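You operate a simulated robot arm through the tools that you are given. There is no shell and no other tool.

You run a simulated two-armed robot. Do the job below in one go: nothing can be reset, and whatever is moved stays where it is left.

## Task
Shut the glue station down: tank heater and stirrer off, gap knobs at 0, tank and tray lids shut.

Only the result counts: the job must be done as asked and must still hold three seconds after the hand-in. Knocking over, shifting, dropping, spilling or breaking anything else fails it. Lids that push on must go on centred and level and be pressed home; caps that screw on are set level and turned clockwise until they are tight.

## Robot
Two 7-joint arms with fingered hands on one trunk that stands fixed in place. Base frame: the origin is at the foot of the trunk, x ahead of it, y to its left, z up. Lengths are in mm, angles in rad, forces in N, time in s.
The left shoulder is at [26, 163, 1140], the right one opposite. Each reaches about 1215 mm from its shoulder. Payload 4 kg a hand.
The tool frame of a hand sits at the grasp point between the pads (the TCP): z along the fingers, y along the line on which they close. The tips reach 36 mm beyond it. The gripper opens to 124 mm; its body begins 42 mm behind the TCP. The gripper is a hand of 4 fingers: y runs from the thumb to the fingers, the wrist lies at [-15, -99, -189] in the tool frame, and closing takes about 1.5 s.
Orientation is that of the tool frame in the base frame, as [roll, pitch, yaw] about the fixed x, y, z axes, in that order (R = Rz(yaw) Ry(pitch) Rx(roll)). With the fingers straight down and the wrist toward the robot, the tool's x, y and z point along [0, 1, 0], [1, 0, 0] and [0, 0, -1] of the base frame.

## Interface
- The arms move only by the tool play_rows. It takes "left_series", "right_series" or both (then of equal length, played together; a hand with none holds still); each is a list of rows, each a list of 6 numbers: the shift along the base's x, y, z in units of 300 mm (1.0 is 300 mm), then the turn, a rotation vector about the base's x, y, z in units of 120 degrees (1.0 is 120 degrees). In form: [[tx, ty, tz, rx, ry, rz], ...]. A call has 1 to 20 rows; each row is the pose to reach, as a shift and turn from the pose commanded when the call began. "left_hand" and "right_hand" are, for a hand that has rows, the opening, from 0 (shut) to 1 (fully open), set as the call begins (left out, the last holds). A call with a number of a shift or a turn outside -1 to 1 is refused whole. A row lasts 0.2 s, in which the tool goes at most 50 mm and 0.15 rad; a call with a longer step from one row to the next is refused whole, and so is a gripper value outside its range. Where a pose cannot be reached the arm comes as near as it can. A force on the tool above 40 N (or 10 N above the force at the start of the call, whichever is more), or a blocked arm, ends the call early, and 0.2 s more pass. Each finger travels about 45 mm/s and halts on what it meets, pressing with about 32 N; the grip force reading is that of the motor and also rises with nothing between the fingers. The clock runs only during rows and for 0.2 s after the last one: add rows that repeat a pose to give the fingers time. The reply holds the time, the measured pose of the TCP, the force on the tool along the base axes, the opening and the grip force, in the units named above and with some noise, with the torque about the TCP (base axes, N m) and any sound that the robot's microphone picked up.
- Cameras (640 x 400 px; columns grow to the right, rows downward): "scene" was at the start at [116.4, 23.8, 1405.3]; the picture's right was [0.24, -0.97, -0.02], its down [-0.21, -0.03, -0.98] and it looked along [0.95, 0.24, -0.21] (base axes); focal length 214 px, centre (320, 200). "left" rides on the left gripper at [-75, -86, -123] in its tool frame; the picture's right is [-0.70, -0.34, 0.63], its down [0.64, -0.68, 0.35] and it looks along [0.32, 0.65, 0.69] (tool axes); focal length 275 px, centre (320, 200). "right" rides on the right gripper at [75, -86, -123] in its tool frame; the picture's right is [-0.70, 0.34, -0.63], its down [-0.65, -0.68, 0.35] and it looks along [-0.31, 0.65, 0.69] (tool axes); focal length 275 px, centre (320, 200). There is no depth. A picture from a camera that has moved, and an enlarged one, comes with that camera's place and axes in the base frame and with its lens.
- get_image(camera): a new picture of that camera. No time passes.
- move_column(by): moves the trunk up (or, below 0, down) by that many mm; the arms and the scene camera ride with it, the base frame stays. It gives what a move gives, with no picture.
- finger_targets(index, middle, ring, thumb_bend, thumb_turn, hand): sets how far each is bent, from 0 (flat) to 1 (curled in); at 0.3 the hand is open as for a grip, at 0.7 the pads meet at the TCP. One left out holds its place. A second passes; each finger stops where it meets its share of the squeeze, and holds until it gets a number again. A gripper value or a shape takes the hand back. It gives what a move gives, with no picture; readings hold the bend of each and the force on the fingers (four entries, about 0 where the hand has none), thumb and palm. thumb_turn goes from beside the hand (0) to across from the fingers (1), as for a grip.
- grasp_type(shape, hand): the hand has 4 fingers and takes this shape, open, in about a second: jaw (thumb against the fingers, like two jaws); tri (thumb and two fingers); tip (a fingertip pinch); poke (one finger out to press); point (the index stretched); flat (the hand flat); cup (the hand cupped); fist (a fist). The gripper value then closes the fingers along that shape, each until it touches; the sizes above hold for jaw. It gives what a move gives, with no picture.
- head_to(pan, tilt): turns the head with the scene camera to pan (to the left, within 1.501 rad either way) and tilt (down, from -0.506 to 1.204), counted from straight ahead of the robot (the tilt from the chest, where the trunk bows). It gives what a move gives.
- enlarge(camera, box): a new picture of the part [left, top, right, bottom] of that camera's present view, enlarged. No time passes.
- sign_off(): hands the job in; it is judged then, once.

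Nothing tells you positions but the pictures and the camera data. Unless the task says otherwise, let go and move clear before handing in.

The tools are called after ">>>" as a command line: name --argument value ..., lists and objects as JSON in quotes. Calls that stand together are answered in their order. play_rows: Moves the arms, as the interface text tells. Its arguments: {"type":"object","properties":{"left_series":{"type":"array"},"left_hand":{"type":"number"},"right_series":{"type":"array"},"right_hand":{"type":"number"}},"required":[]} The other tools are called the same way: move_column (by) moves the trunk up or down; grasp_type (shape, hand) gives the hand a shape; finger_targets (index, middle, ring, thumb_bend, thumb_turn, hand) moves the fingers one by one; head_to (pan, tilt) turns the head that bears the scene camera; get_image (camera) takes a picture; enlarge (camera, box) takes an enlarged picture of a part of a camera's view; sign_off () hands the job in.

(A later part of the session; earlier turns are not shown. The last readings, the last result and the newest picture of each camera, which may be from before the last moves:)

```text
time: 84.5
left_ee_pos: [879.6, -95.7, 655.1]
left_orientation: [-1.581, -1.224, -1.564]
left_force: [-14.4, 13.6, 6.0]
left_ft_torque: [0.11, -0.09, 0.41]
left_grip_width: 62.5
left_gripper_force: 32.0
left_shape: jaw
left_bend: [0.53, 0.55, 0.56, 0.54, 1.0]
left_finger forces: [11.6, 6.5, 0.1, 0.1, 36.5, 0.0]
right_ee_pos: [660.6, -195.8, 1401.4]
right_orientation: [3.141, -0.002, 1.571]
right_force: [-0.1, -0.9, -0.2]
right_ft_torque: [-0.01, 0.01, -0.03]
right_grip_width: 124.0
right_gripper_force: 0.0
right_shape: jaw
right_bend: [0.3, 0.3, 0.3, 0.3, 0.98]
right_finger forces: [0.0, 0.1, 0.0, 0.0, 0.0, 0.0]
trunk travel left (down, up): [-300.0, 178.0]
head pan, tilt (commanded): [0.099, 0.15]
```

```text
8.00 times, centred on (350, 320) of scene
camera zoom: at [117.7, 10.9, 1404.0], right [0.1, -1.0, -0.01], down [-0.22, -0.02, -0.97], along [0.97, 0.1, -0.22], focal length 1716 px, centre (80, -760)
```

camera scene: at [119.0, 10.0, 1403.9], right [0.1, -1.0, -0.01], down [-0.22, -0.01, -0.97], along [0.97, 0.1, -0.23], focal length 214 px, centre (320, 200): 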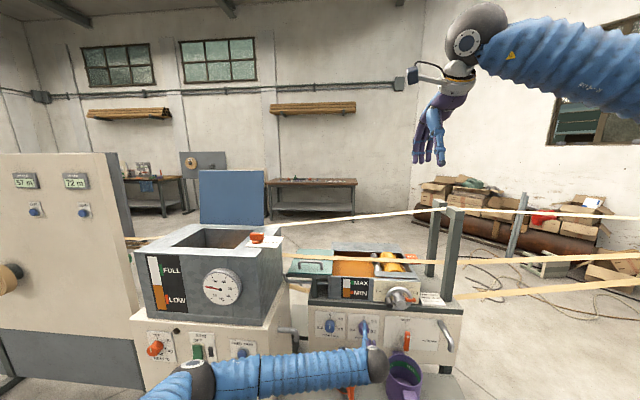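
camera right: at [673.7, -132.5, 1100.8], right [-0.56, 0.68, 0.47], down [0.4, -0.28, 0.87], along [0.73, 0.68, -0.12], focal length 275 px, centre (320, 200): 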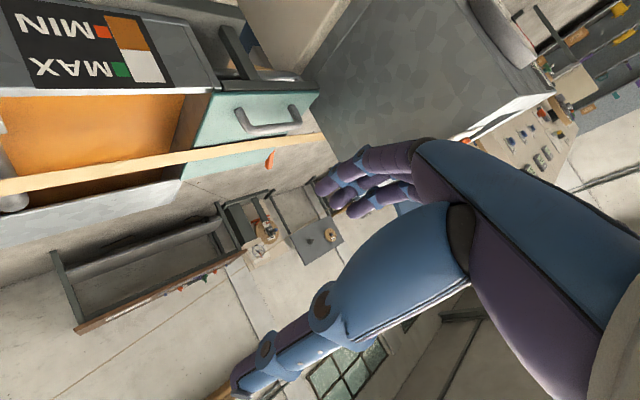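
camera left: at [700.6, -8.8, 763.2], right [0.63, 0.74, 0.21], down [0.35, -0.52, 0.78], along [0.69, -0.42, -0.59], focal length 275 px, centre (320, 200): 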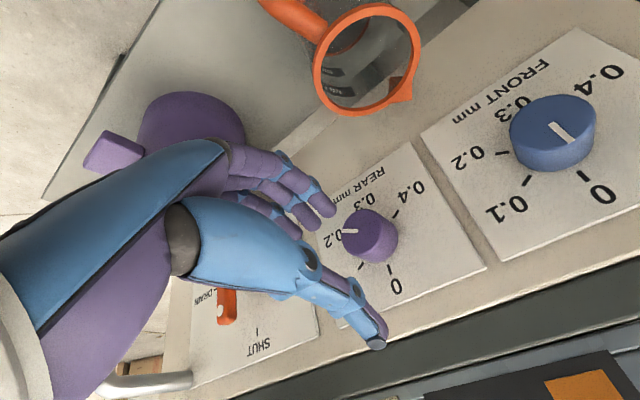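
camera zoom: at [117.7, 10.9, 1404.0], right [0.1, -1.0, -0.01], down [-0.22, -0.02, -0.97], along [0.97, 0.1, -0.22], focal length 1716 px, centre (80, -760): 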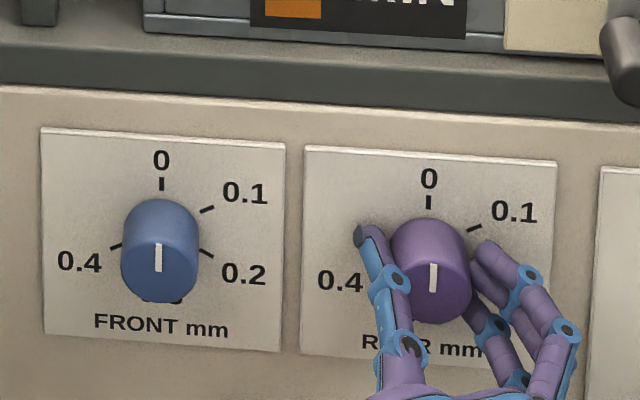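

Both knobs read 0. I'll release REAR, back off, and raise the left hand clear.

>>> play_rows --left_series '[[0, 0, 0, 0, 0, 0], [0, 0, 0, 0, 0, 0], [0, 0, 0, 0, 0, 0], [0, 0, 0, 0, 0, 0], [-0.03, 0, 0, 0, 0, 0], [-0.1, 0, 0.01, 0, 0, 0], [-0.2, 0, 0.05, 0, 0, 0], [-0.3, 0.03, 0.15, 0, 0, 0], [-0.4, 0.08, 0.27, 0, 0, 0], [-0.48, 0.15, 0.39, 0, 0, 0], [-0.55, 0.25, 0.5, 0, 0, 0], [-0.6, 0.36, 0.6, 0, 0, 0]]' --left_hand 0.6

>>> enlarge --camera "scene" --box '[310, 295, 390, 345]'

>>> get_image --camera "scene"

```text
time: 87.1
left_ee_pos: [699.0, 11.7, 834.0]
left_orientation: [-1.579, -1.223, -1.567]
left_force: [0.1, -0.2, 0.6]
left_ft_torque: [0.0, 0.01, 0.0]
left_grip_width: 74.5
left_gripper_force: 0.1
left_shape: jaw
left_bend: [0.38, 0.42, 0.4, 0.53, 0.99]
left_finger forces: [0.0, 0.0, 0.0, 0.0, 0.0, 0.0]
right_ee_pos: [661.6, -196.8, 1401.9]
right_orientation: [3.14, -0.001, 1.569]
right_force: [-0.6, 0.4, -0.2]
right_ft_torque: [0.01, 0.0, 0.0]
right_grip_width: 124.0
right_gripper_force: 0.1
right_shape: jaw
right_bend: [0.3, 0.3, 0.3, 0.3, 0.98]
right_finger forces: [0.0, 0.0, 0.0, 0.1, 0.0, 0.0]
trunk travel left (down, up): [-300.0, 178.0]
head pan, tilt (commanded): [0.099, 0.15]
```

```text
8.00 times, centred on (350, 320) of scene
camera zoom: at [118.3, 10.6, 1404.0], right [0.1, -1.0, -0.01], down [-0.22, -0.01, -0.97], along [0.97, 0.1, -0.22], focal length 1716 px, centre (80, -760)
```

zoom: 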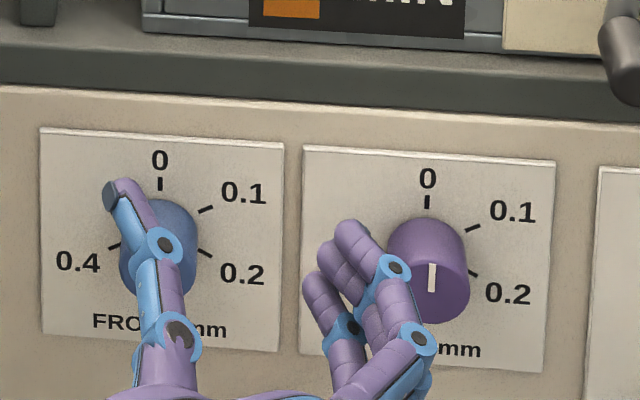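

```text
taken
camera scene: at [118.3, 10.6, 1404.0], right [0.1, -1.0, -0.01], down [-0.22, -0.01, -0.97], along [0.97, 0.1, -0.22], focal length 214 px, centre (320, 200)
```

scene: 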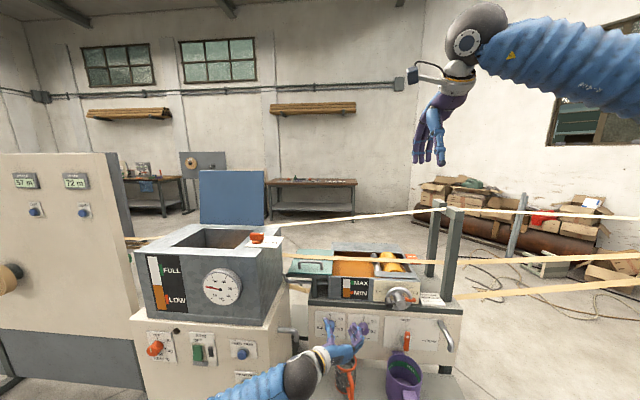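

Both gap knobs are at 0. Now the tray lid: I'll bring the right hand, fingers down, over toward the green lid's handle to look at it closely.

>>> play_rows --right_series '[[0.0661, 0.0817, -0.07, 0, 0, 0], [0.1322, 0.1633, -0.14, 0, 0, 0], [0.1983, 0.245, -0.21, 0, 0, 0], [0.2643, 0.3267, -0.28, 0, 0, 0], [0.3304, 0.4083, -0.35, 0, 0, 0], [0.3965, 0.49, -0.42, 0, 0, 0], [0.4626, 0.5717, -0.49, 0, 0, 0], [0.5287, 0.6533, -0.56, 0, 0, 0], [0.5948, 0.735, -0.63, 0, 0, 0], [0.6608, 0.8167, -0.7, 0, 0, 0], [0.7269, 0.8983, -0.77, 0, 0, 0], [0.793, 0.98, -0.84, 0, 0, 0], [0.793, 0.98, -0.84, 0, 0, 0]]'

>>> get_image --camera "right"

>>> get_image --camera "scene"

```text
time: 89.9
left_ee_pos: [699.4, 11.3, 832.8]
left_orientation: [-1.582, -1.22, -1.562]
left_force: [0.4, -0.9, -0.8]
left_ft_torque: [-0.01, 0.02, -0.01]
left_grip_width: 74.4
left_gripper_force: 0.2
left_shape: jaw
left_bend: [0.38, 0.42, 0.4, 0.53, 0.99]
left_finger forces: [0.1, 0.0, 0.0, 0.0, 0.1, 0.0]
right_ee_pos: [899.8, 96.3, 1151.8]
right_orientation: [3.139, -0.004, 1.571]
right_force: [-0.1, -0.7, -0.3]
right_ft_torque: [0.04, -0.02, -0.01]
right_grip_width: 123.8
right_gripper_force: 0.1
right_shape: jaw
right_bend: [0.3, 0.3, 0.3, 0.3, 0.98]
right_finger forces: [0.1, 0.0, 0.0, 0.0, 0.1, 0.0]
trunk travel left (down, up): [-300.0, 178.0]
head pan, tilt (commanded): [0.099, 0.15]
```

```text
taken
camera right: at [813.9, 170.4, 1273.3], right [0.34, -0.7, 0.63], down [-0.68, -0.64, -0.35], along [0.65, -0.31, -0.69], focal length 275 px, centre (320, 200)
```

right: 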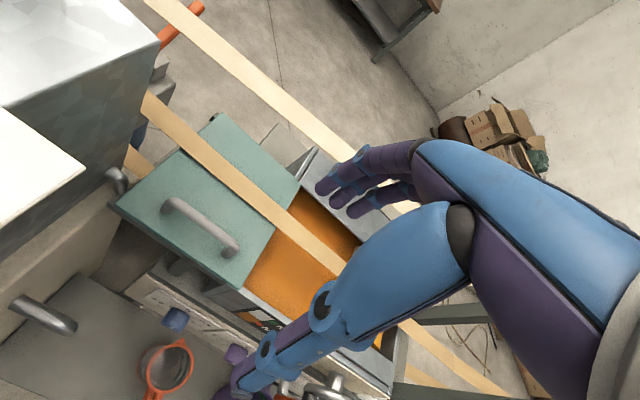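

```text
taken
camera scene: at [118.4, 9.4, 1404.0], right [0.1, -1.0, -0.01], down [-0.22, -0.01, -0.97], along [0.97, 0.1, -0.22], focal length 214 px, centre (320, 200)
```

scene: 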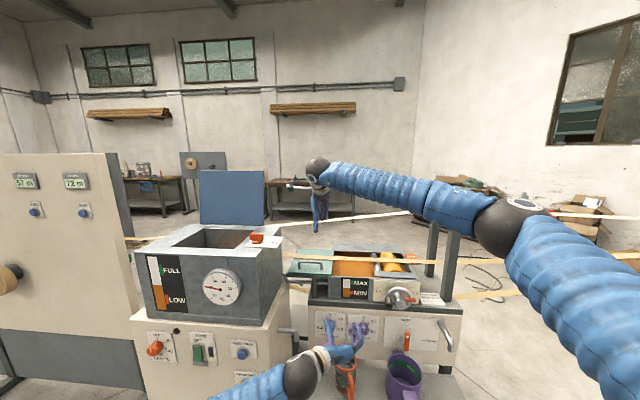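

I can see the lid, handle and strip clearly. I'll zoom in with both cameras to triangulate the handle, lid edges and strip.

>>> enlarge --camera "right" --box '[90, 80, 330, 300]'

>>> enlarge --camera "scene" --box '[275, 230, 435, 320]'

```text
1.82 times, centred on (210, 190) of right
camera zoom: at [813.9, 170.4, 1273.3], right [0.34, -0.7, 0.63], down [-0.68, -0.64, -0.35], along [0.65, -0.31, -0.69], focal length 500 px, centre (520, 218)
```

zoom: 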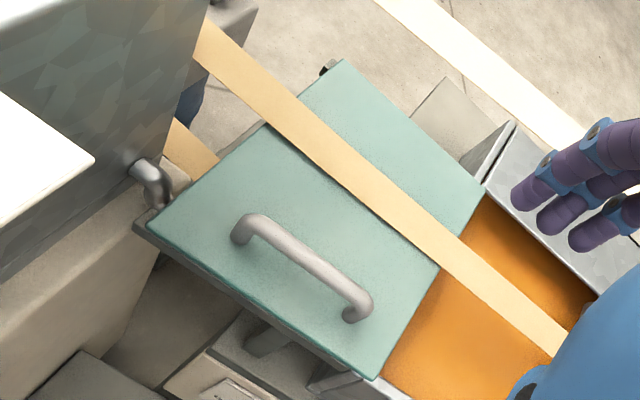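

```text
4.00 times, centred on (355, 275) of scene
camera zoom: at [118.4, 9.4, 1404.0], right [0.1, -1.0, -0.01], down [-0.22, -0.01, -0.97], along [0.97, 0.1, -0.22], focal length 858 px, centre (180, -100)
```

zoom: 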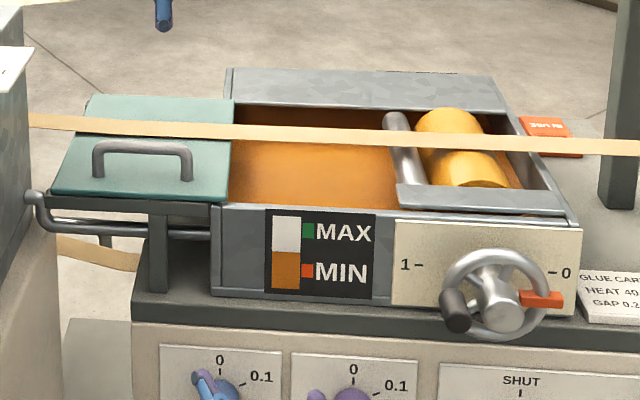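

The handle bar's centre is about [967, 143, 932], lid top z≈887, and the strip runs parallel along y at x≈1063, z≈908, clear of the handle. I'll move above the handle with a half-open hand.

>>> play_rows --right_series '[[0.0446, 0.0314, -0.0946, 0, 0, 0], [0.0892, 0.0628, -0.1892, 0, 0, 0], [0.1338, 0.0942, -0.2838, 0, 0, 0], [0.1784, 0.1256, -0.3784, 0, 0, 0], [0.223, 0.157, -0.473, 0, 0, 0], [0.223, 0.157, -0.473, 0, 0, 0], [0.223, 0.157, -0.473, 0, 0, 0]]' --right_hand 0.55

>>> get_image --camera "right"

>>> enlarge --camera "scene" --box '[265, 200, 405, 300]'

```text
time: 91.5
left_ee_pos: [701.0, 12.3, 833.0]
left_orientation: [-1.584, -1.223, -1.56]
left_force: [0.6, -0.1, -0.3]
left_ft_torque: [0.0, 0.04, 0.02]
left_grip_width: 74.3
left_gripper_force: 0.1
left_shape: jaw
left_bend: [0.38, 0.42, 0.4, 0.53, 0.99]
left_finger forces: [0.1, 0.0, 0.1, 0.0, 0.0, 0.1]
right_ee_pos: [967.5, 144.9, 1009.0]
right_orientation: [-3.14, -0.003, 1.573]
right_force: [0.7, 0.2, -0.6]
right_ft_torque: [-0.03, -0.01, -0.03]
right_grip_width: 68.8
right_gripper_force: 0.1
right_shape: jaw
right_bend: [0.39, 0.43, 0.42, 0.54, 0.99]
right_finger forces: [0.0, 0.0, 0.0, 0.1, 0.0, 0.0]
trunk travel left (down, up): [-300.0, 178.0]
head pan, tilt (commanded): [0.099, 0.15]
```

```text
taken
camera right: at [880.6, 219.5, 1130.8], right [0.34, -0.7, 0.63], down [-0.68, -0.64, -0.35], along [0.65, -0.31, -0.69], focal length 275 px, centre (320, 200)
```

right: 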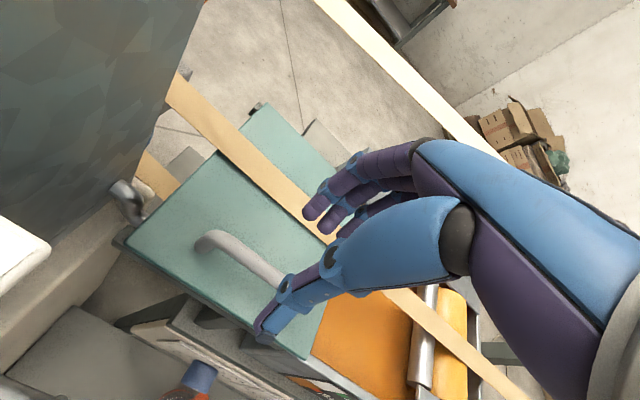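

```text
4.00 times, centred on (335, 250) of scene
camera zoom: at [119.4, 10.7, 1403.8], right [0.1, -1.0, -0.01], down [-0.23, -0.02, -0.97], along [0.97, 0.1, -0.23], focal length 858 px, centre (260, 0)
```

zoom: 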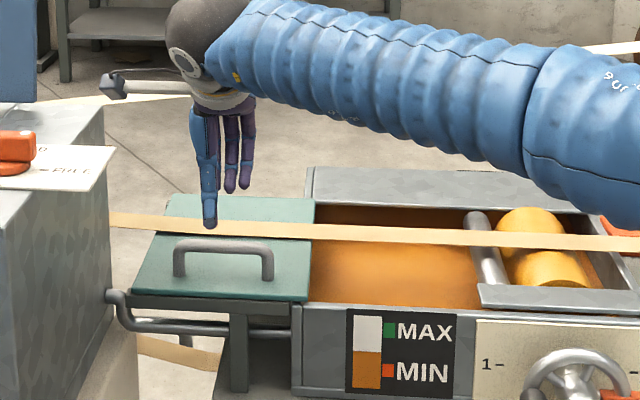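

The wrist camera would pass close to the catch plate on the tank if I lowered here, so I'll grip the handle nearer its right end (y≈115) instead, then lower over it.

>>> play_rows --right_series '[[0, -0.05, 0, 0, 0, 0], [0, -0.1, 0, 0, 0, 0], [0, -0.1, -0.08, 0, 0, 0], [0, -0.1, -0.16, 0, 0, 0], [0, -0.1, -0.2, 0, 0, 0], [0, -0.1, -0.2, 0, 0, 0]]'

>>> get_image --camera "right"

>>> enlarge --camera "scene" --box '[265, 220, 365, 290]'

```text
time: 92.9
left_ee_pos: [700.4, 12.8, 833.7]
left_orientation: [-1.583, -1.222, -1.561]
left_force: [0.5, -0.2, 0.2]
left_ft_torque: [-0.02, 0.01, 0.02]
left_grip_width: 74.4
left_gripper_force: 0.1
left_shape: jaw
left_bend: [0.38, 0.42, 0.4, 0.53, 0.99]
left_finger forces: [0.0, 0.0, 0.1, 0.1, 0.1, 0.0]
right_ee_pos: [966.6, 113.1, 947.8]
right_orientation: [3.141, -0.001, 1.571]
right_force: [0.0, 0.7, -0.5]
right_ft_torque: [-0.02, 0.01, -0.02]
right_grip_width: 68.7
right_gripper_force: 0.2
right_shape: jaw
right_bend: [0.39, 0.43, 0.42, 0.54, 0.99]
right_finger forces: [0.0, 0.0, 0.0, 0.0, 0.0, 0.0]
trunk travel left (down, up): [-300.0, 178.0]
head pan, tilt (commanded): [0.099, 0.15]
```

```text
taken
camera right: at [880.0, 189.0, 1069.8], right [0.34, -0.7, 0.63], down [-0.68, -0.64, -0.35], along [0.65, -0.31, -0.69], focal length 275 px, centre (320, 200)
```

right: 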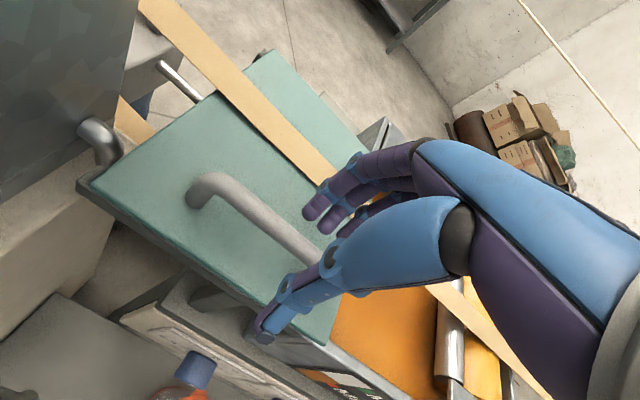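

```text
5.71 times, centred on (315, 255) of scene
camera zoom: at [118.9, 10.2, 1403.9], right [0.1, -1.0, -0.01], down [-0.22, -0.01, -0.97], along [0.97, 0.1, -0.23], focal length 1226 px, centre (349, -114)
```

zoom: 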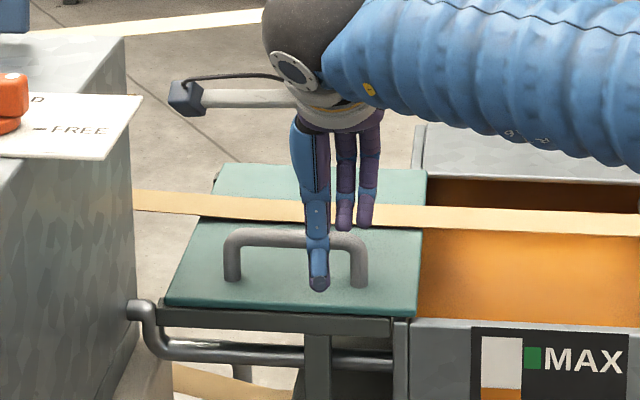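

The bar lies between thumb and fingers. I'll lower the last 13 mm and close on it.

>>> play_rows --right_series '[[0, 0, -0.022, 0, 0, 0], [0, 0, -0.043, 0, 0, 0], [0, 0, -0.043, 0, 0, 0]]'

>>> play_rows --right_series '[[0, 0, 0, 0, 0, 0], [0, 0, 0, 0, 0, 0], [0, 0, 0, 0, 0, 0], [0, 0, 0, 0, 0, 0], [0, 0, 0, 0, 0, 0], [0, 0, 0, 0, 0, 0], [0, 0, 0, 0, 0, 0], [0, 0, 0, 0, 0, 0]]' --right_hand 0

>>> get_image --camera "right"

>>> enlarge --camera "scene" --box '[265, 220, 365, 290]'

```text
time: 93.7
left_ee_pos: [700.1, 12.7, 833.8]
left_orientation: [-1.579, -1.222, -1.564]
left_force: [0.8, 0.3, 0.0]
left_ft_torque: [-0.01, 0.0, -0.01]
left_grip_width: 74.3
left_gripper_force: 0.1
left_shape: jaw
left_bend: [0.38, 0.42, 0.4, 0.53, 0.99]
left_finger forces: [0.1, 0.0, 0.1, 0.0, 0.0, 0.0]
right_ee_pos: [965.5, 113.5, 936.1]
right_orientation: [3.14, -0.003, 1.572]
right_force: [-0.7, 0.1, 0.6]
right_ft_torque: [0.0, -0.01, 0.02]
right_grip_width: 68.5
right_gripper_force: 0.0
right_shape: jaw
right_bend: [0.39, 0.43, 0.42, 0.54, 0.99]
right_finger forces: [0.0, 0.0, 0.1, 0.1, 0.0, 0.1]
trunk travel left (down, up): [-300.0, 178.0]
head pan, tilt (commanded): [0.099, 0.15]
```

```text
time: 95.5
left_ee_pos: [700.1, 12.3, 832.0]
left_orientation: [-1.575, -1.222, -1.57]
left_force: [-0.9, 0.0, -0.7]
left_ft_torque: [0.02, 0.02, -0.01]
left_grip_width: 74.3
left_gripper_force: 0.0
left_shape: jaw
left_bend: [0.38, 0.42, 0.4, 0.53, 0.99]
left_finger forces: [0.0, 0.1, 0.0, 0.0, 0.1, 0.0]
right_ee_pos: [966.1, 114.4, 934.6]
right_orientation: [3.141, -0.003, 1.571]
right_force: [-8.3, -1.5, -6.7]
right_ft_torque: [-0.05, -0.01, 0.08]
right_grip_width: 2.6
right_gripper_force: 32.0
right_shape: jaw
right_bend: [0.69, 0.7, 0.58, 0.68, 1.0]
right_finger forces: [18.3, 8.2, 3.9, 0.0, 38.6, 0.1]
trunk travel left (down, up): [-300.0, 178.0]
head pan, tilt (commanded): [0.099, 0.15]
```

```text
taken
camera right: at [879.6, 189.2, 1056.5], right [0.34, -0.7, 0.63], down [-0.68, -0.64, -0.35], along [0.65, -0.31, -0.69], focal length 275 px, centre (320, 200)
```

right: 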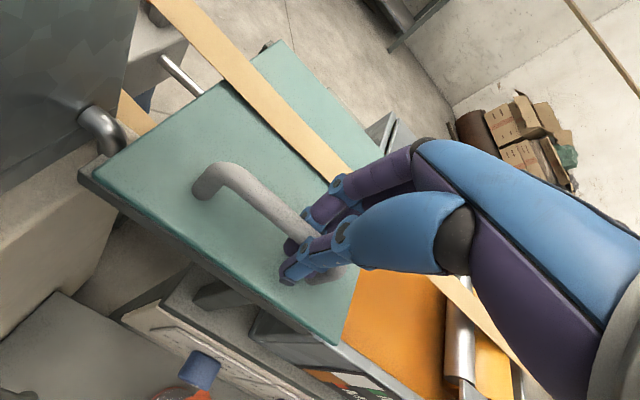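

```text
5.71 times, centred on (315, 255) of scene
camera zoom: at [118.8, 10.2, 1403.8], right [0.1, -1.0, -0.01], down [-0.22, -0.01, -0.97], along [0.97, 0.1, -0.23], focal length 1226 px, centre (349, -114)
```

zoom: 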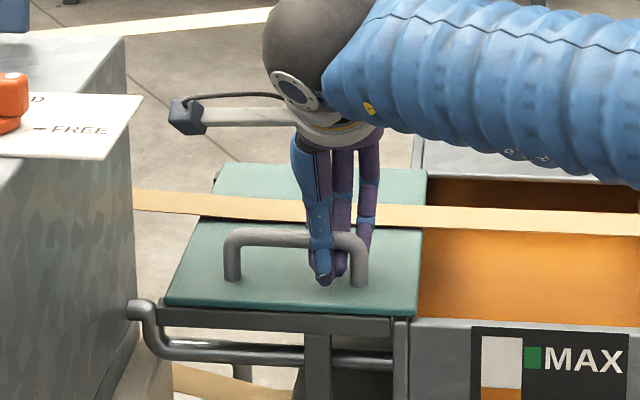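

The fingers have hooked round the bar. I'll slide the lid to the right (–y) slowly, starting with 60 mm.

>>> play_rows --right_series '[[0, -0.02, 0, 0, 0, 0], [0, -0.05, 0, 0, 0, 0], [0, -0.08, 0, 0, 0, 0], [0, -0.11, 0, 0, 0, 0], [0, -0.14, 0, 0, 0, 0], [0, -0.17, 0, 0, 0, 0], [0, -0.2, 0, 0, 0, 0]]'

>>> enlarge --camera "scene" --box '[265, 210, 405, 310]'

```text
time: 97.1
left_ee_pos: [699.1, 12.6, 833.6]
left_orientation: [-1.586, -1.222, -1.559]
left_force: [0.3, 0.8, 0.0]
left_ft_torque: [-0.01, -0.01, -0.03]
left_grip_width: 74.3
left_gripper_force: 0.1
left_shape: jaw
left_bend: [0.38, 0.42, 0.4, 0.53, 0.99]
left_finger forces: [0.0, 0.1, 0.0, 0.0, 0.0, 0.0]
right_ee_pos: [966.9, 54.0, 936.1]
right_orientation: [3.141, -0.004, 1.569]
right_force: [-16.3, -0.6, -8.1]
right_ft_torque: [-0.06, 0.12, 0.12]
right_grip_width: 2.7
right_gripper_force: 31.9
right_shape: jaw
right_bend: [0.69, 0.7, 0.58, 0.67, 1.0]
right_finger forces: [18.8, 8.9, 3.8, 0.0, 43.4, 0.0]
trunk travel left (down, up): [-300.0, 178.0]
head pan, tilt (commanded): [0.099, 0.15]
```

```text
4.00 times, centred on (335, 260) of scene
camera zoom: at [118.6, 10.0, 1403.9], right [0.1, -1.0, -0.01], down [-0.22, -0.01, -0.97], along [0.97, 0.1, -0.23], focal length 858 px, centre (260, -40)
```

zoom: 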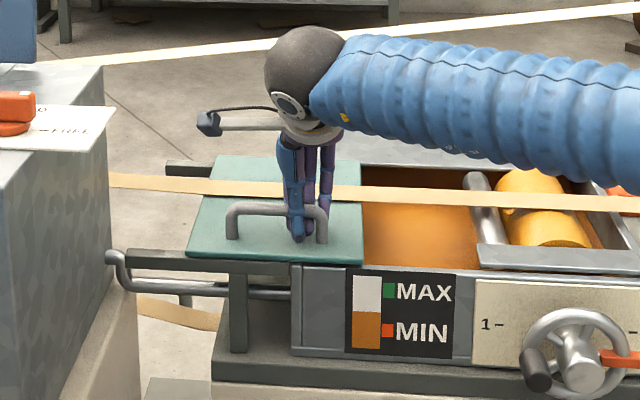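

The lid slides easily with the hand. I'll go on another 90 mm.

>>> play_rows --right_series '[[0, -0.03, 0, 0, 0, 0], [0, -0.07, 0, 0, 0, 0], [0, -0.11, 0, 0, 0, 0], [0, -0.15, 0, 0, 0, 0], [0, -0.19, 0, 0, 0, 0], [0, -0.23, 0, 0, 0, 0], [0, -0.27, 0, 0, 0, 0], [0, -0.3, 0, 0, 0, 0]]'

>>> enlarge --camera "scene" --box '[265, 210, 405, 310]'

>>> get_image --camera "right"

```text
time: 98.9
left_ee_pos: [700.3, 11.6, 834.0]
left_orientation: [-1.579, -1.221, -1.568]
left_force: [0.0, -0.7, 0.2]
left_ft_torque: [0.01, -0.02, 0.03]
left_grip_width: 74.2
left_gripper_force: 0.1
left_shape: jaw
left_bend: [0.38, 0.42, 0.4, 0.53, 0.99]
left_finger forces: [0.0, 0.0, 0.0, 0.0, 0.0, 0.0]
right_ee_pos: [967.1, -37.0, 934.4]
right_orientation: [-3.14, -0.003, 1.57]
right_force: [-16.7, 1.0, -13.0]
right_ft_torque: [-0.02, 0.17, 0.15]
right_grip_width: 2.2
right_gripper_force: 32.4
right_shape: jaw
right_bend: [0.69, 0.7, 0.58, 0.67, 1.0]
right_finger forces: [19.4, 9.6, 3.8, 0.0, 43.5, 0.0]
trunk travel left (down, up): [-300.0, 178.0]
head pan, tilt (commanded): [0.099, 0.15]
```

```text
4.00 times, centred on (335, 260) of scene
camera zoom: at [118.8, 10.0, 1403.9], right [0.1, -1.0, -0.01], down [-0.22, -0.01, -0.97], along [0.97, 0.1, -0.23], focal length 858 px, centre (260, -40)
```

zoom: 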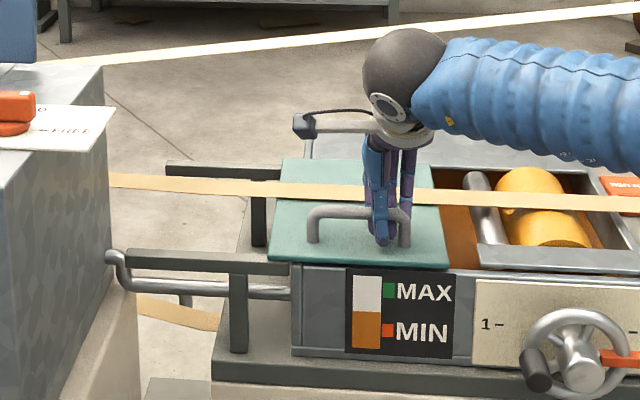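

```text
taken
camera right: at [880.3, 38.6, 1056.8], right [0.34, -0.7, 0.63], down [-0.68, -0.64, -0.35], along [0.65, -0.31, -0.69], focal length 275 px, centre (320, 200)
```

right: 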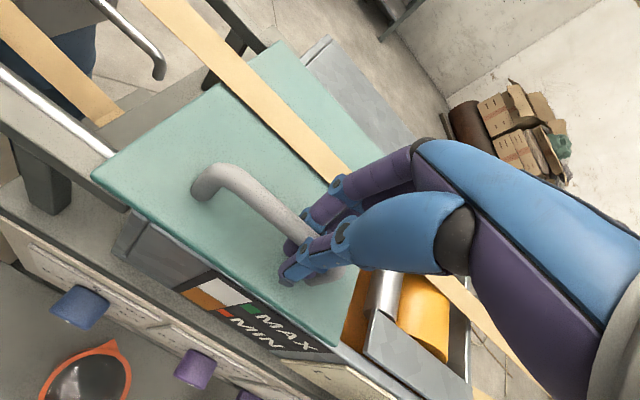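

About 25–30 mm remains before the lid meets the roller section. I'll push on in small steps until it stops.

>>> play_rows --right_series '[[0, -0.015, 0, 0, 0, 0], [0, -0.03, 0, 0, 0, 0], [0, -0.045, 0, 0, 0, 0], [0, -0.06, 0, 0, 0, 0], [0, -0.075, 0, 0, 0, 0], [0, -0.09, 0, 0, 0, 0], [0, -0.105, 0, 0, 0, 0], [0, -0.12, 0, 0, 0, 0]]'

>>> enlarge --camera "scene" --box '[265, 210, 405, 310]'

>>> get_image --camera "right"

```text
time: 100.7
left_ee_pos: [700.0, 13.4, 833.0]
left_orientation: [-1.577, -1.224, -1.568]
left_force: [-0.2, 0.0, 0.2]
left_ft_torque: [-0.03, -0.01, -0.05]
left_grip_width: 74.4
left_gripper_force: 0.0
left_shape: jaw
left_bend: [0.38, 0.42, 0.4, 0.53, 0.99]
left_finger forces: [0.1, 0.0, 0.0, 0.0, 0.0, 0.0]
right_ee_pos: [965.8, -68.3, 934.9]
right_orientation: [-3.141, -0.004, 1.575]
right_force: [-13.0, 15.8, -12.7]
right_ft_torque: [0.23, 0.14, 0.33]
right_grip_width: 2.4
right_gripper_force: 31.9
right_shape: jaw
right_bend: [0.7, 0.7, 0.58, 0.67, 1.0]
right_finger forces: [19.6, 9.5, 3.5, 0.1, 39.7, 0.0]
trunk travel left (down, up): [-300.0, 178.0]
head pan, tilt (commanded): [0.099, 0.15]
```

```text
4.00 times, centred on (335, 260) of scene
camera zoom: at [119.2, 11.8, 1403.8], right [0.1, -0.99, -0.01], down [-0.23, -0.02, -0.97], along [0.97, 0.1, -0.23], focal length 858 px, centre (260, -40)
```

zoom: 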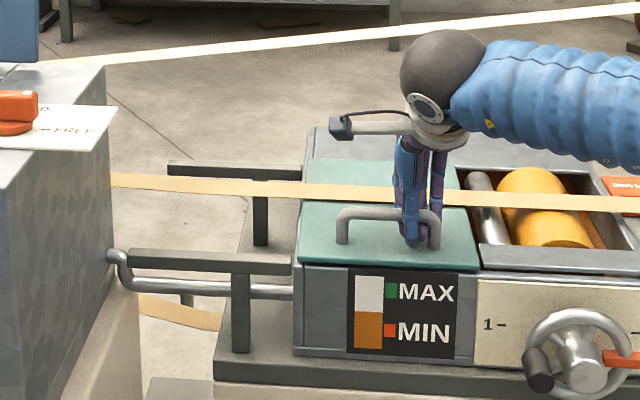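

```text
taken
camera right: at [879.7, 7.1, 1056.9], right [0.34, -0.7, 0.63], down [-0.68, -0.65, -0.35], along [0.65, -0.31, -0.69], focal length 275 px, centre (320, 200)
```

right: 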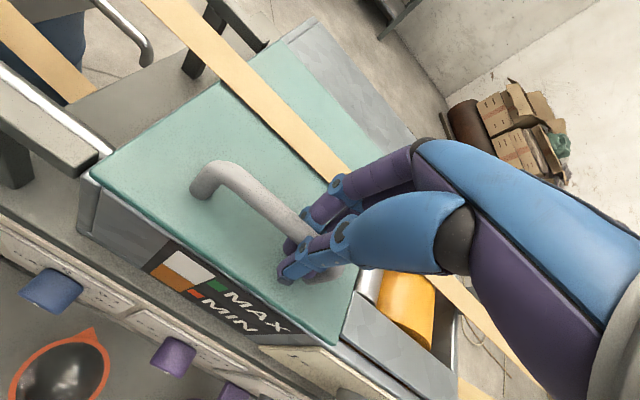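

The lid is against its stop, flush with the tray's left wall. I'll ease the push, open the hand and lift straight up.

>>> play_rows --right_series '[[0, 0.005, 0, 0, 0, 0], [0, 0.005, 0, 0, 0, 0], [0, 0.005, 0, 0, 0, 0], [0, 0.005, 0, 0, 0, 0], [0, 0.005, 0, 0, 0, 0], [0, 0.005, 0, 0, 0, 0], [0, 0.005, 0, 0, 0, 0]]' --right_hand 0.55

>>> play_rows --right_series '[[0, 0, 0.05, 0, 0, 0], [0, 0, 0.1, 0, 0, 0], [0, 0, 0.2, 0, 0, 0], [0, 0, 0.33, 0, 0, 0], [-0.1, -0.05, 0.45, 0, 0, 0], [-0.2, -0.1, 0.55, 0, 0, 0], [-0.3, -0.2, 0.62, 0, 0, 0]]'

>>> get_image --camera "right"

>>> enlarge --camera "scene" --box '[265, 210, 425, 310]'

```text
time: 102.3
left_ee_pos: [700.2, 12.7, 832.9]
left_orientation: [-1.581, -1.221, -1.566]
left_force: [-0.7, 1.1, -0.6]
left_ft_torque: [0.04, -0.01, -0.01]
left_grip_width: 74.2
left_gripper_force: 0.1
left_shape: jaw
left_bend: [0.38, 0.42, 0.4, 0.53, 0.99]
left_finger forces: [0.0, 0.0, 0.0, 0.0, 0.0, 0.0]
right_ee_pos: [966.4, -70.7, 933.9]
right_orientation: [-3.141, -0.003, 1.571]
right_force: [1.9, 0.5, -0.5]
right_ft_torque: [-0.01, 0.01, 0.0]
right_grip_width: 67.6
right_gripper_force: 0.0
right_shape: jaw
right_bend: [0.4, 0.44, 0.42, 0.54, 1.0]
right_finger forces: [0.1, 0.0, 0.0, 0.0, 0.0, 0.0]
trunk travel left (down, up): [-300.0, 178.0]
head pan, tilt (commanded): [0.099, 0.15]
```

```text
time: 103.9
left_ee_pos: [698.2, 11.6, 834.8]
left_orientation: [-1.577, -1.221, -1.567]
left_force: [0.2, -0.4, -1.0]
left_ft_torque: [-0.01, -0.01, -0.01]
left_grip_width: 74.5
left_gripper_force: 0.1
left_shape: jaw
left_bend: [0.38, 0.42, 0.4, 0.53, 0.99]
left_finger forces: [0.0, 0.0, 0.1, 0.1, 0.0, 0.0]
right_ee_pos: [874.6, -133.6, 1122.4]
right_orientation: [3.14, -0.003, 1.571]
right_force: [-0.2, -0.8, -0.3]
right_ft_torque: [0.03, 0.0, 0.03]
right_grip_width: 68.3
right_gripper_force: 0.2
right_shape: jaw
right_bend: [0.4, 0.44, 0.42, 0.54, 0.99]
right_finger forces: [0.1, 0.1, 0.1, 0.0, 0.0, 0.0]
trunk travel left (down, up): [-300.0, 178.0]
head pan, tilt (commanded): [0.099, 0.15]
```

```text
taken
camera right: at [787.8, -57.8, 1244.2], right [0.34, -0.7, 0.63], down [-0.68, -0.64, -0.35], along [0.65, -0.31, -0.69], focal length 275 px, centre (320, 200)
```

right: 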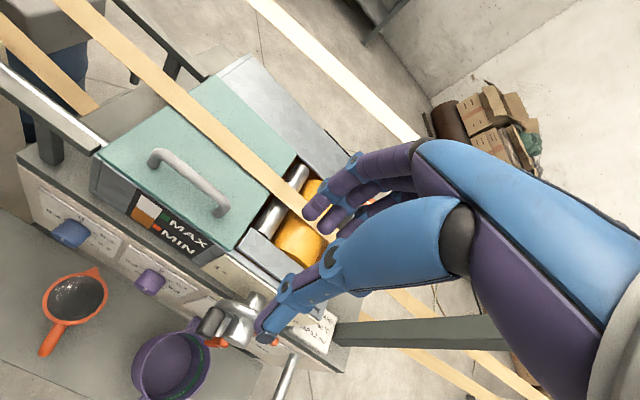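

```text
4.00 times, centred on (345, 260) of scene
camera zoom: at [117.7, 8.5, 1404.1], right [0.1, -0.99, -0.01], down [-0.22, -0.01, -0.97], along [0.97, 0.1, -0.22], focal length 858 px, centre (220, -40)
```

zoom: 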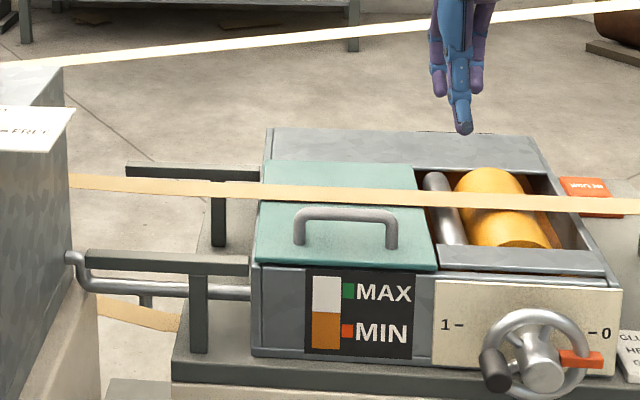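

The tray lid is shut flush. Next is the tank lid; I'll first park the right hand high and bring the left hand back, up and unrolled.

>>> play_rows --right_series '[[-0.0888, -0.0263, 0.115, 0, 0, 0], [-0.1775, -0.0525, 0.23, 0, 0, 0], [-0.2663, -0.0788, 0.345, 0, 0, 0], [-0.355, -0.105, 0.46, 0, 0, 0], [-0.4438, -0.1313, 0.575, 0, 0, 0], [-0.5325, -0.1575, 0.69, 0, 0, 0], [-0.6213, -0.1838, 0.805, 0, 0, 0], [-0.71, -0.21, 0.92, 0, 0, 0]]'

>>> play_rows --left_series '[[-0.03, 0.02, 0.065, -0.0655, 0, 0], [-0.06, 0.04, 0.13, -0.131, 0, 0], [-0.09, 0.07, 0.195, -0.1964, 0, 0], [-0.12, 0.1, 0.26, -0.2619, 0, 0], [-0.15, 0.13, 0.325, -0.3274, 0, 0], [-0.18, 0.16, 0.39, -0.3929, 0, 0], [-0.2, 0.2, 0.455, -0.4583, 0, 0], [-0.2, 0.24, 0.52, -0.5238, 0, 0], [-0.2, 0.28, 0.59, -0.5893, 0, 0], [-0.2, 0.32, 0.66, -0.6548, 0, 0], [-0.2, 0.36, 0.73, -0.7202, 0, 0], [-0.2, 0.4, 0.8, -0.7857, 0, 0], [-0.2, 0.44, 0.87, -0.8512, 0, 0], [-0.2, 0.48, 0.94, -0.9167, 0, 0], [-0.2, 0.48, 0.94, -0.9167, 0, 0]]'

>>> get_image --camera "scene"

```text
time: 105.7
left_ee_pos: [699.2, 12.5, 834.0]
left_orientation: [-1.577, -1.223, -1.567]
left_force: [-0.3, -0.6, 0.3]
left_ft_torque: [-0.02, 0.01, -0.01]
left_grip_width: 74.5
left_gripper_force: 0.0
left_shape: jaw
left_bend: [0.38, 0.42, 0.4, 0.53, 0.99]
left_finger forces: [0.0, 0.1, 0.1, 0.0, 0.0, 0.0]
right_ee_pos: [662.3, -191.8, 1399.6]
right_orientation: [-3.142, -0.001, 1.569]
right_force: [-0.9, -0.8, 0.1]
right_ft_torque: [-0.01, -0.05, 0.04]
right_grip_width: 68.1
right_gripper_force: 0.1
right_shape: jaw
right_bend: [0.4, 0.44, 0.42, 0.54, 0.99]
right_finger forces: [0.1, 0.0, 0.0, 0.0, 0.0, 0.1]
trunk travel left (down, up): [-300.0, 178.0]
head pan, tilt (commanded): [0.099, 0.15]
```

```text
time: 108.9
left_ee_pos: [641.8, 169.7, 1097.7]
left_orientation: [1.582, -0.103, 1.585]
left_force: [-0.5, 0.1, -0.3]
left_ft_torque: [0.0, 0.01, 0.04]
left_grip_width: 74.3
left_gripper_force: 0.0
left_shape: jaw
left_bend: [0.38, 0.42, 0.4, 0.53, 0.99]
left_finger forces: [0.0, 0.0, 0.0, 0.1, 0.0, 0.0]
right_ee_pos: [664.3, -192.8, 1397.5]
right_orientation: [3.141, -0.003, 1.571]
right_force: [-0.6, 0.6, -0.3]
right_ft_torque: [0.0, -0.04, 0.02]
right_grip_width: 68.0
right_gripper_force: 0.0
right_shape: jaw
right_bend: [0.4, 0.44, 0.42, 0.54, 0.99]
right_finger forces: [0.1, 0.0, 0.0, 0.0, 0.1, 0.0]
trunk travel left (down, up): [-300.0, 178.0]
head pan, tilt (commanded): [0.099, 0.15]
```

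```text
taken
camera scene: at [119.1, 9.5, 1403.1], right [0.1, -1.0, -0.01], down [-0.23, -0.01, -0.97], along [0.97, 0.1, -0.23], focal length 214 px, centre (320, 200)
```

scene: 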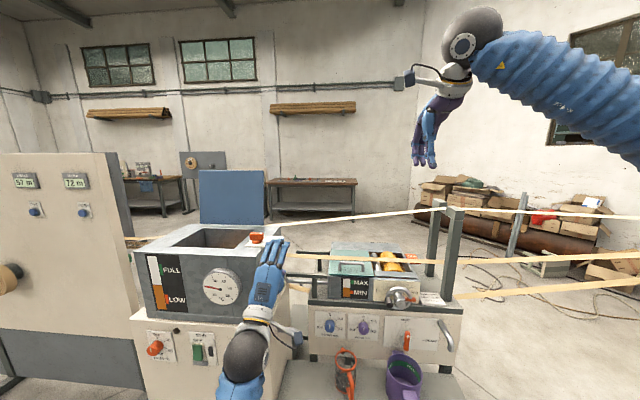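

Left hand is up near the tank's right front. I'll raise it and swing it fingers-down above and in front of the tank for a close look at the lid and catch.

>>> play_rows --left_series '[[-0.01, 0.07, 0.075, 0, 0.0577, 0], [-0.02, 0.14, 0.15, 0, 0.1154, 0], [-0.03, 0.21, 0.225, 0, 0.1731, 0], [-0.03, 0.28, 0.3, 0, 0.2308, 0], [-0.03, 0.35, 0.375, 0, 0.2885, 0], [-0.03, 0.42, 0.45, 0, 0.3462, 0], [-0.03, 0.49, 0.525, 0, 0.4038, 0], [-0.03, 0.56, 0.6, 0, 0.4615, 0], [-0.03, 0.63, 0.675, 0, 0.5192, 0], [-0.03, 0.7, 0.75, 0, 0.5769, 0], [-0.03, 0.77, 0.825, 0, 0.6346, 0], [-0.03, 0.84, 0.9, 0, 0.6923, 0], [-0.03, 0.91, 0.98, 0, 0.75, 0], [-0.03, 0.91, 0.98, 0, 0.75, 0]]'

>>> get_image --camera "left"

>>> get_image --camera "scene"

```text
time: 111.9
left_ee_pos: [631.9, 429.2, 1408.9]
left_orientation: [3.141, 0.005, 1.57]
left_force: [-0.6, 0.6, -0.6]
left_ft_torque: [0.0, -0.02, 0.01]
left_grip_width: 74.4
left_gripper_force: 0.1
left_shape: jaw
left_bend: [0.38, 0.42, 0.4, 0.53, 0.99]
left_finger forces: [0.1, 0.0, 0.0, 0.0, 0.0, 0.0]
right_ee_pos: [665.7, -192.0, 1397.3]
right_orientation: [-3.14, -0.001, 1.57]
right_force: [0.1, 0.7, -0.4]
right_ft_torque: [-0.01, 0.0, -0.03]
right_grip_width: 68.0
right_gripper_force: 0.0
right_shape: jaw
right_bend: [0.4, 0.44, 0.42, 0.54, 0.99]
right_finger forces: [0.0, 0.0, 0.0, 0.0, 0.0, 0.0]
trunk travel left (down, up): [-300.0, 178.0]
head pan, tilt (commanded): [0.099, 0.15]
```

```text
taken
camera left: at [545.3, 354.9, 1531.1], right [-0.34, -0.7, -0.63], down [-0.68, 0.64, -0.35], along [0.65, 0.31, -0.69], focal length 275 px, centre (320, 200)
```

left: 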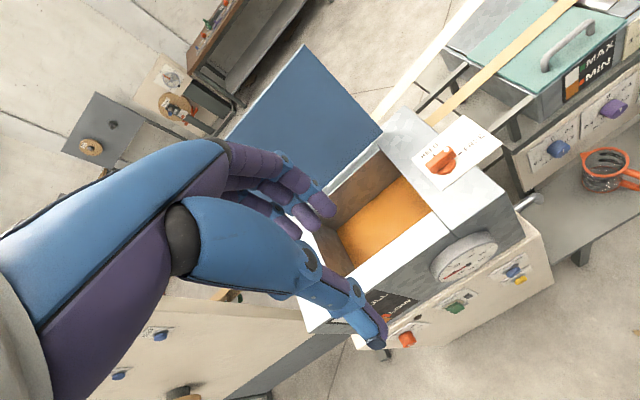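

```text
taken
camera scene: at [119.9, 10.5, 1403.6], right [0.1, -0.99, -0.01], down [-0.23, -0.01, -0.97], along [0.97, 0.1, -0.23], focal length 214 px, centre (320, 200)
```

scene: 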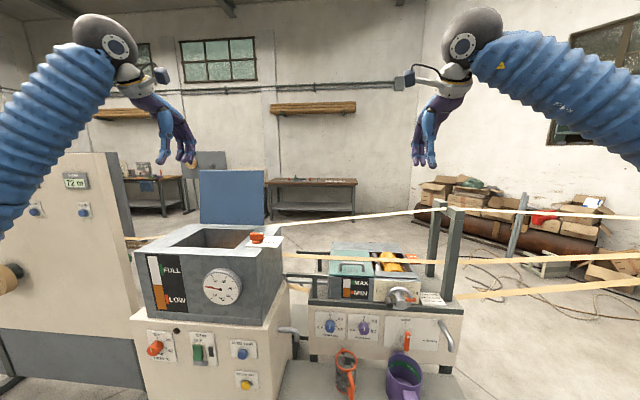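

Now I have a close elevated view of the tank top. I'll zoom on the lid, the hinge side and the catch.

>>> enlarge --camera "left" --box '[220, 30, 540, 330]'

>>> enlarge --camera "left" --box '[390, 100, 510, 200]'

>>> enlarge --camera "scene" --box '[130, 160, 300, 270]'

>>> enlarge --camera "left" --box '[300, 100, 400, 220]'

```text
1.33 times, centred on (380, 180) of left
camera zoom: at [545.3, 354.9, 1531.1], right [-0.34, -0.7, -0.63], down [-0.68, 0.64, -0.35], along [0.65, 0.31, -0.69], focal length 367 px, centre (240, 227)
```

zoom: 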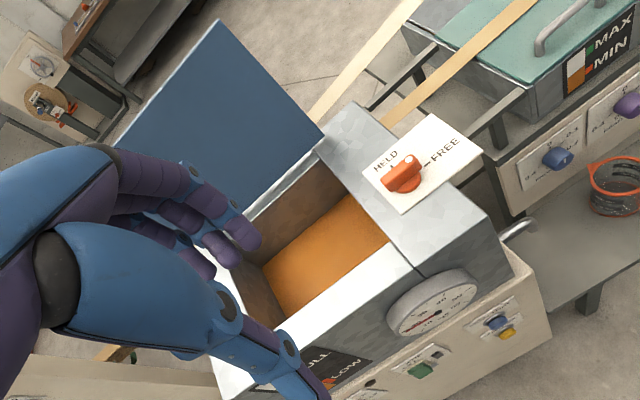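

```text
4.00 times, centred on (450, 150) of left
camera zoom: at [545.3, 354.9, 1531.1], right [-0.34, -0.7, -0.63], down [-0.68, 0.64, -0.35], along [0.65, 0.31, -0.69], focal length 1101 px, centre (-200, 400)
```

zoom: 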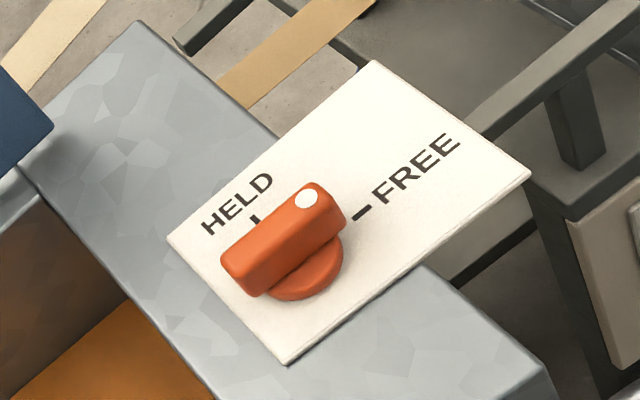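

```text
3.64 times, centred on (215, 215) of scene
camera zoom: at [119.9, 10.5, 1403.6], right [0.1, -0.99, -0.01], down [-0.23, -0.01, -0.97], along [0.97, 0.1, -0.23], focal length 780 px, centre (702, 146)
```

zoom: 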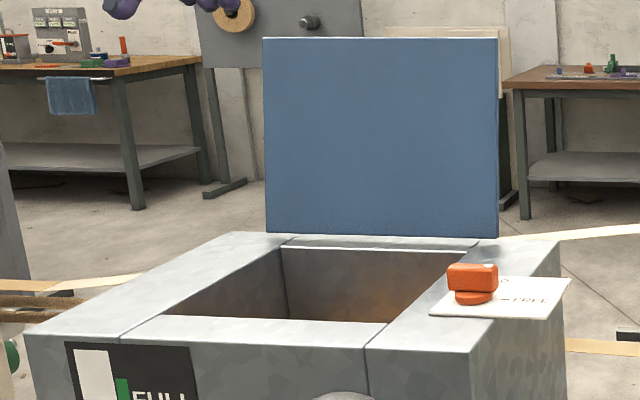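

```text
3.33 times, centred on (350, 160) of left
camera zoom: at [545.3, 354.9, 1531.1], right [-0.34, -0.7, -0.63], down [-0.68, 0.64, -0.35], along [0.65, 0.31, -0.69], focal length 918 px, centre (220, 333)
```

zoom: 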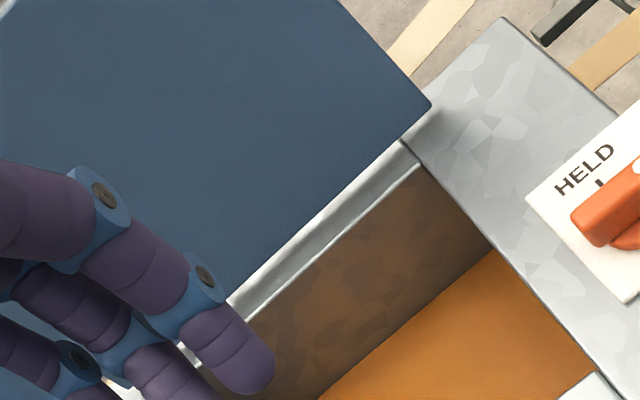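

The catch's dot points at FREE already, so the lid is free to swing. It leans back about 11°: hinge near [994, –, 1079], top edge near [1040, 350–650, 1316]. I'll raise the trunk a little for reach and then bring the left hand over the lid's top edge.

>>> move_column --by 120

>>> head_to --pan 0.35 --tilt 0.3

>>> get_image --camera "scene"

```text
time: 113.4
left_ee_pos: [630.6, 429.8, 1529.2]
left_orientation: [3.14, 0.002, 1.57]
left_force: [-1.0, 0.2, -0.2]
left_ft_torque: [-0.03, 0.02, -0.03]
left_grip_width: 74.5
left_gripper_force: 0.0
left_shape: jaw
left_bend: [0.38, 0.42, 0.4, 0.53, 0.99]
left_finger forces: [0.0, 0.0, 0.0, 0.1, 0.0, 0.1]
right_ee_pos: [663.1, -193.3, 1518.3]
right_orientation: [-3.141, -0.001, 1.571]
right_force: [-0.8, -0.4, 0.9]
right_ft_torque: [0.02, 0.04, 0.01]
right_grip_width: 68.0
right_gripper_force: 0.1
right_shape: jaw
right_bend: [0.4, 0.44, 0.42, 0.54, 0.99]
right_finger forces: [0.1, 0.0, 0.1, 0.1, 0.0, 0.0]
trunk travel left (down, up): [-420.0, 58.0]
head pan, tilt (commanded): [0.099, 0.15]
```

```text
time: 114.2
left_ee_pos: [631.3, 428.5, 1530.2]
left_orientation: [3.139, 0.003, 1.572]
left_force: [-0.4, 0.1, 0.0]
left_ft_torque: [0.03, 0.01, 0.03]
left_grip_width: 74.1
left_gripper_force: 0.1
left_shape: jaw
left_bend: [0.38, 0.42, 0.4, 0.53, 0.99]
left_finger forces: [0.0, 0.1, 0.0, 0.0, 0.1, 0.0]
right_ee_pos: [663.8, -193.8, 1518.7]
right_orientation: [3.142, -0.003, 1.57]
right_force: [0.5, 0.1, 0.6]
right_ft_torque: [-0.01, 0.04, 0.0]
right_grip_width: 68.2
right_gripper_force: 0.1
right_shape: jaw
right_bend: [0.4, 0.44, 0.42, 0.54, 0.99]
right_finger forces: [0.0, 0.0, 0.0, 0.1, 0.0, 0.1]
trunk travel left (down, up): [-420.0, 58.0]
head pan, tilt (commanded): [0.351, 0.3]
```

```text
taken
camera scene: at [82.0, 33.1, 1519.9], right [0.34, -0.94, 0.0], down [-0.29, -0.1, -0.95], along [0.89, 0.33, -0.3], focal length 214 px, centre (320, 200)
```

scene: 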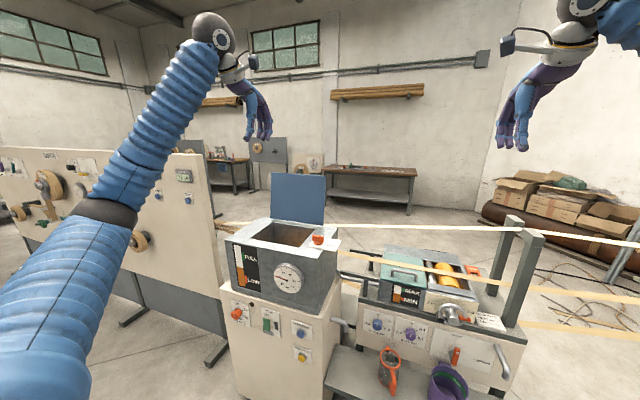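

Trunk is up and the view is good. I'll move the left hand forward above the lid's top, tilting the fingers 20° forward, with a wide opening.

>>> play_rows --left_series '[[0.1167, 0.0296, -0.0333, 0, -0.0208, 0], [0.2333, 0.0592, -0.0667, 0, -0.0417, 0], [0.35, 0.0888, -0.1, 0, -0.0625, 0], [0.4667, 0.1183, -0.1333, 0, -0.0833, 0], [0.5833, 0.1479, -0.1667, 0, -0.1042, 0], [0.7, 0.1775, -0.2, 0, -0.125, 0], [0.8167, 0.2071, -0.2333, 0, -0.1458, 0], [0.9333, 0.2367, -0.2667, 0, -0.1667, 0], [0.9333, 0.2367, -0.2667, 0, -0.1667, 0]]' --left_hand 0.78

>>> get_image --camera "left"

>>> get_image --camera "scene"

```text
time: 116.2
left_ee_pos: [910.8, 500.7, 1450.3]
left_orientation: [2.789, 0.002, 1.569]
left_force: [0.3, 0.5, 0.4]
left_ft_torque: [0.01, -0.04, 0.0]
left_grip_width: 96.5
left_gripper_force: 0.1
left_shape: jaw
left_bend: [0.33, 0.36, 0.34, 0.0, 0.98]
left_finger forces: [0.1, 0.0, 0.1, 0.0, 0.1, 0.0]
right_ee_pos: [662.7, -194.0, 1517.3]
right_orientation: [3.137, -0.003, 1.57]
right_force: [0.3, -0.1, -0.5]
right_ft_torque: [0.02, -0.02, 0.02]
right_grip_width: 67.9
right_gripper_force: 0.2
right_shape: jaw
right_bend: [0.4, 0.44, 0.42, 0.54, 0.99]
right_finger forces: [0.0, 0.0, 0.1, 0.1, 0.1, 0.0]
trunk travel left (down, up): [-420.0, 58.0]
head pan, tilt (commanded): [0.351, 0.3]
```

```text
taken
camera left: at [787.7, 425.0, 1535.0], right [-0.1, -0.7, -0.71], down [-0.52, 0.64, -0.56], along [0.85, 0.31, -0.43], focal length 275 px, centre (320, 200)
```

left: 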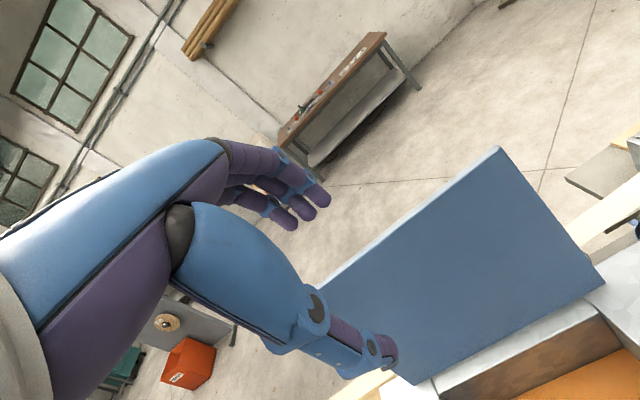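

```text
taken
camera scene: at [81.1, 33.3, 1520.0], right [0.34, -0.94, 0.0], down [-0.29, -0.1, -0.95], along [0.89, 0.33, -0.3], focal length 214 px, centre (320, 200)
```

scene: 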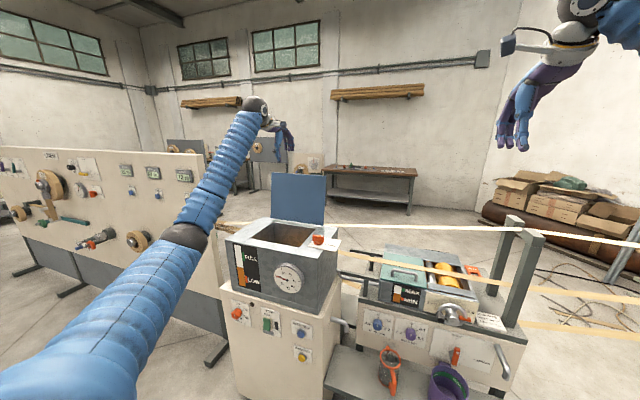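

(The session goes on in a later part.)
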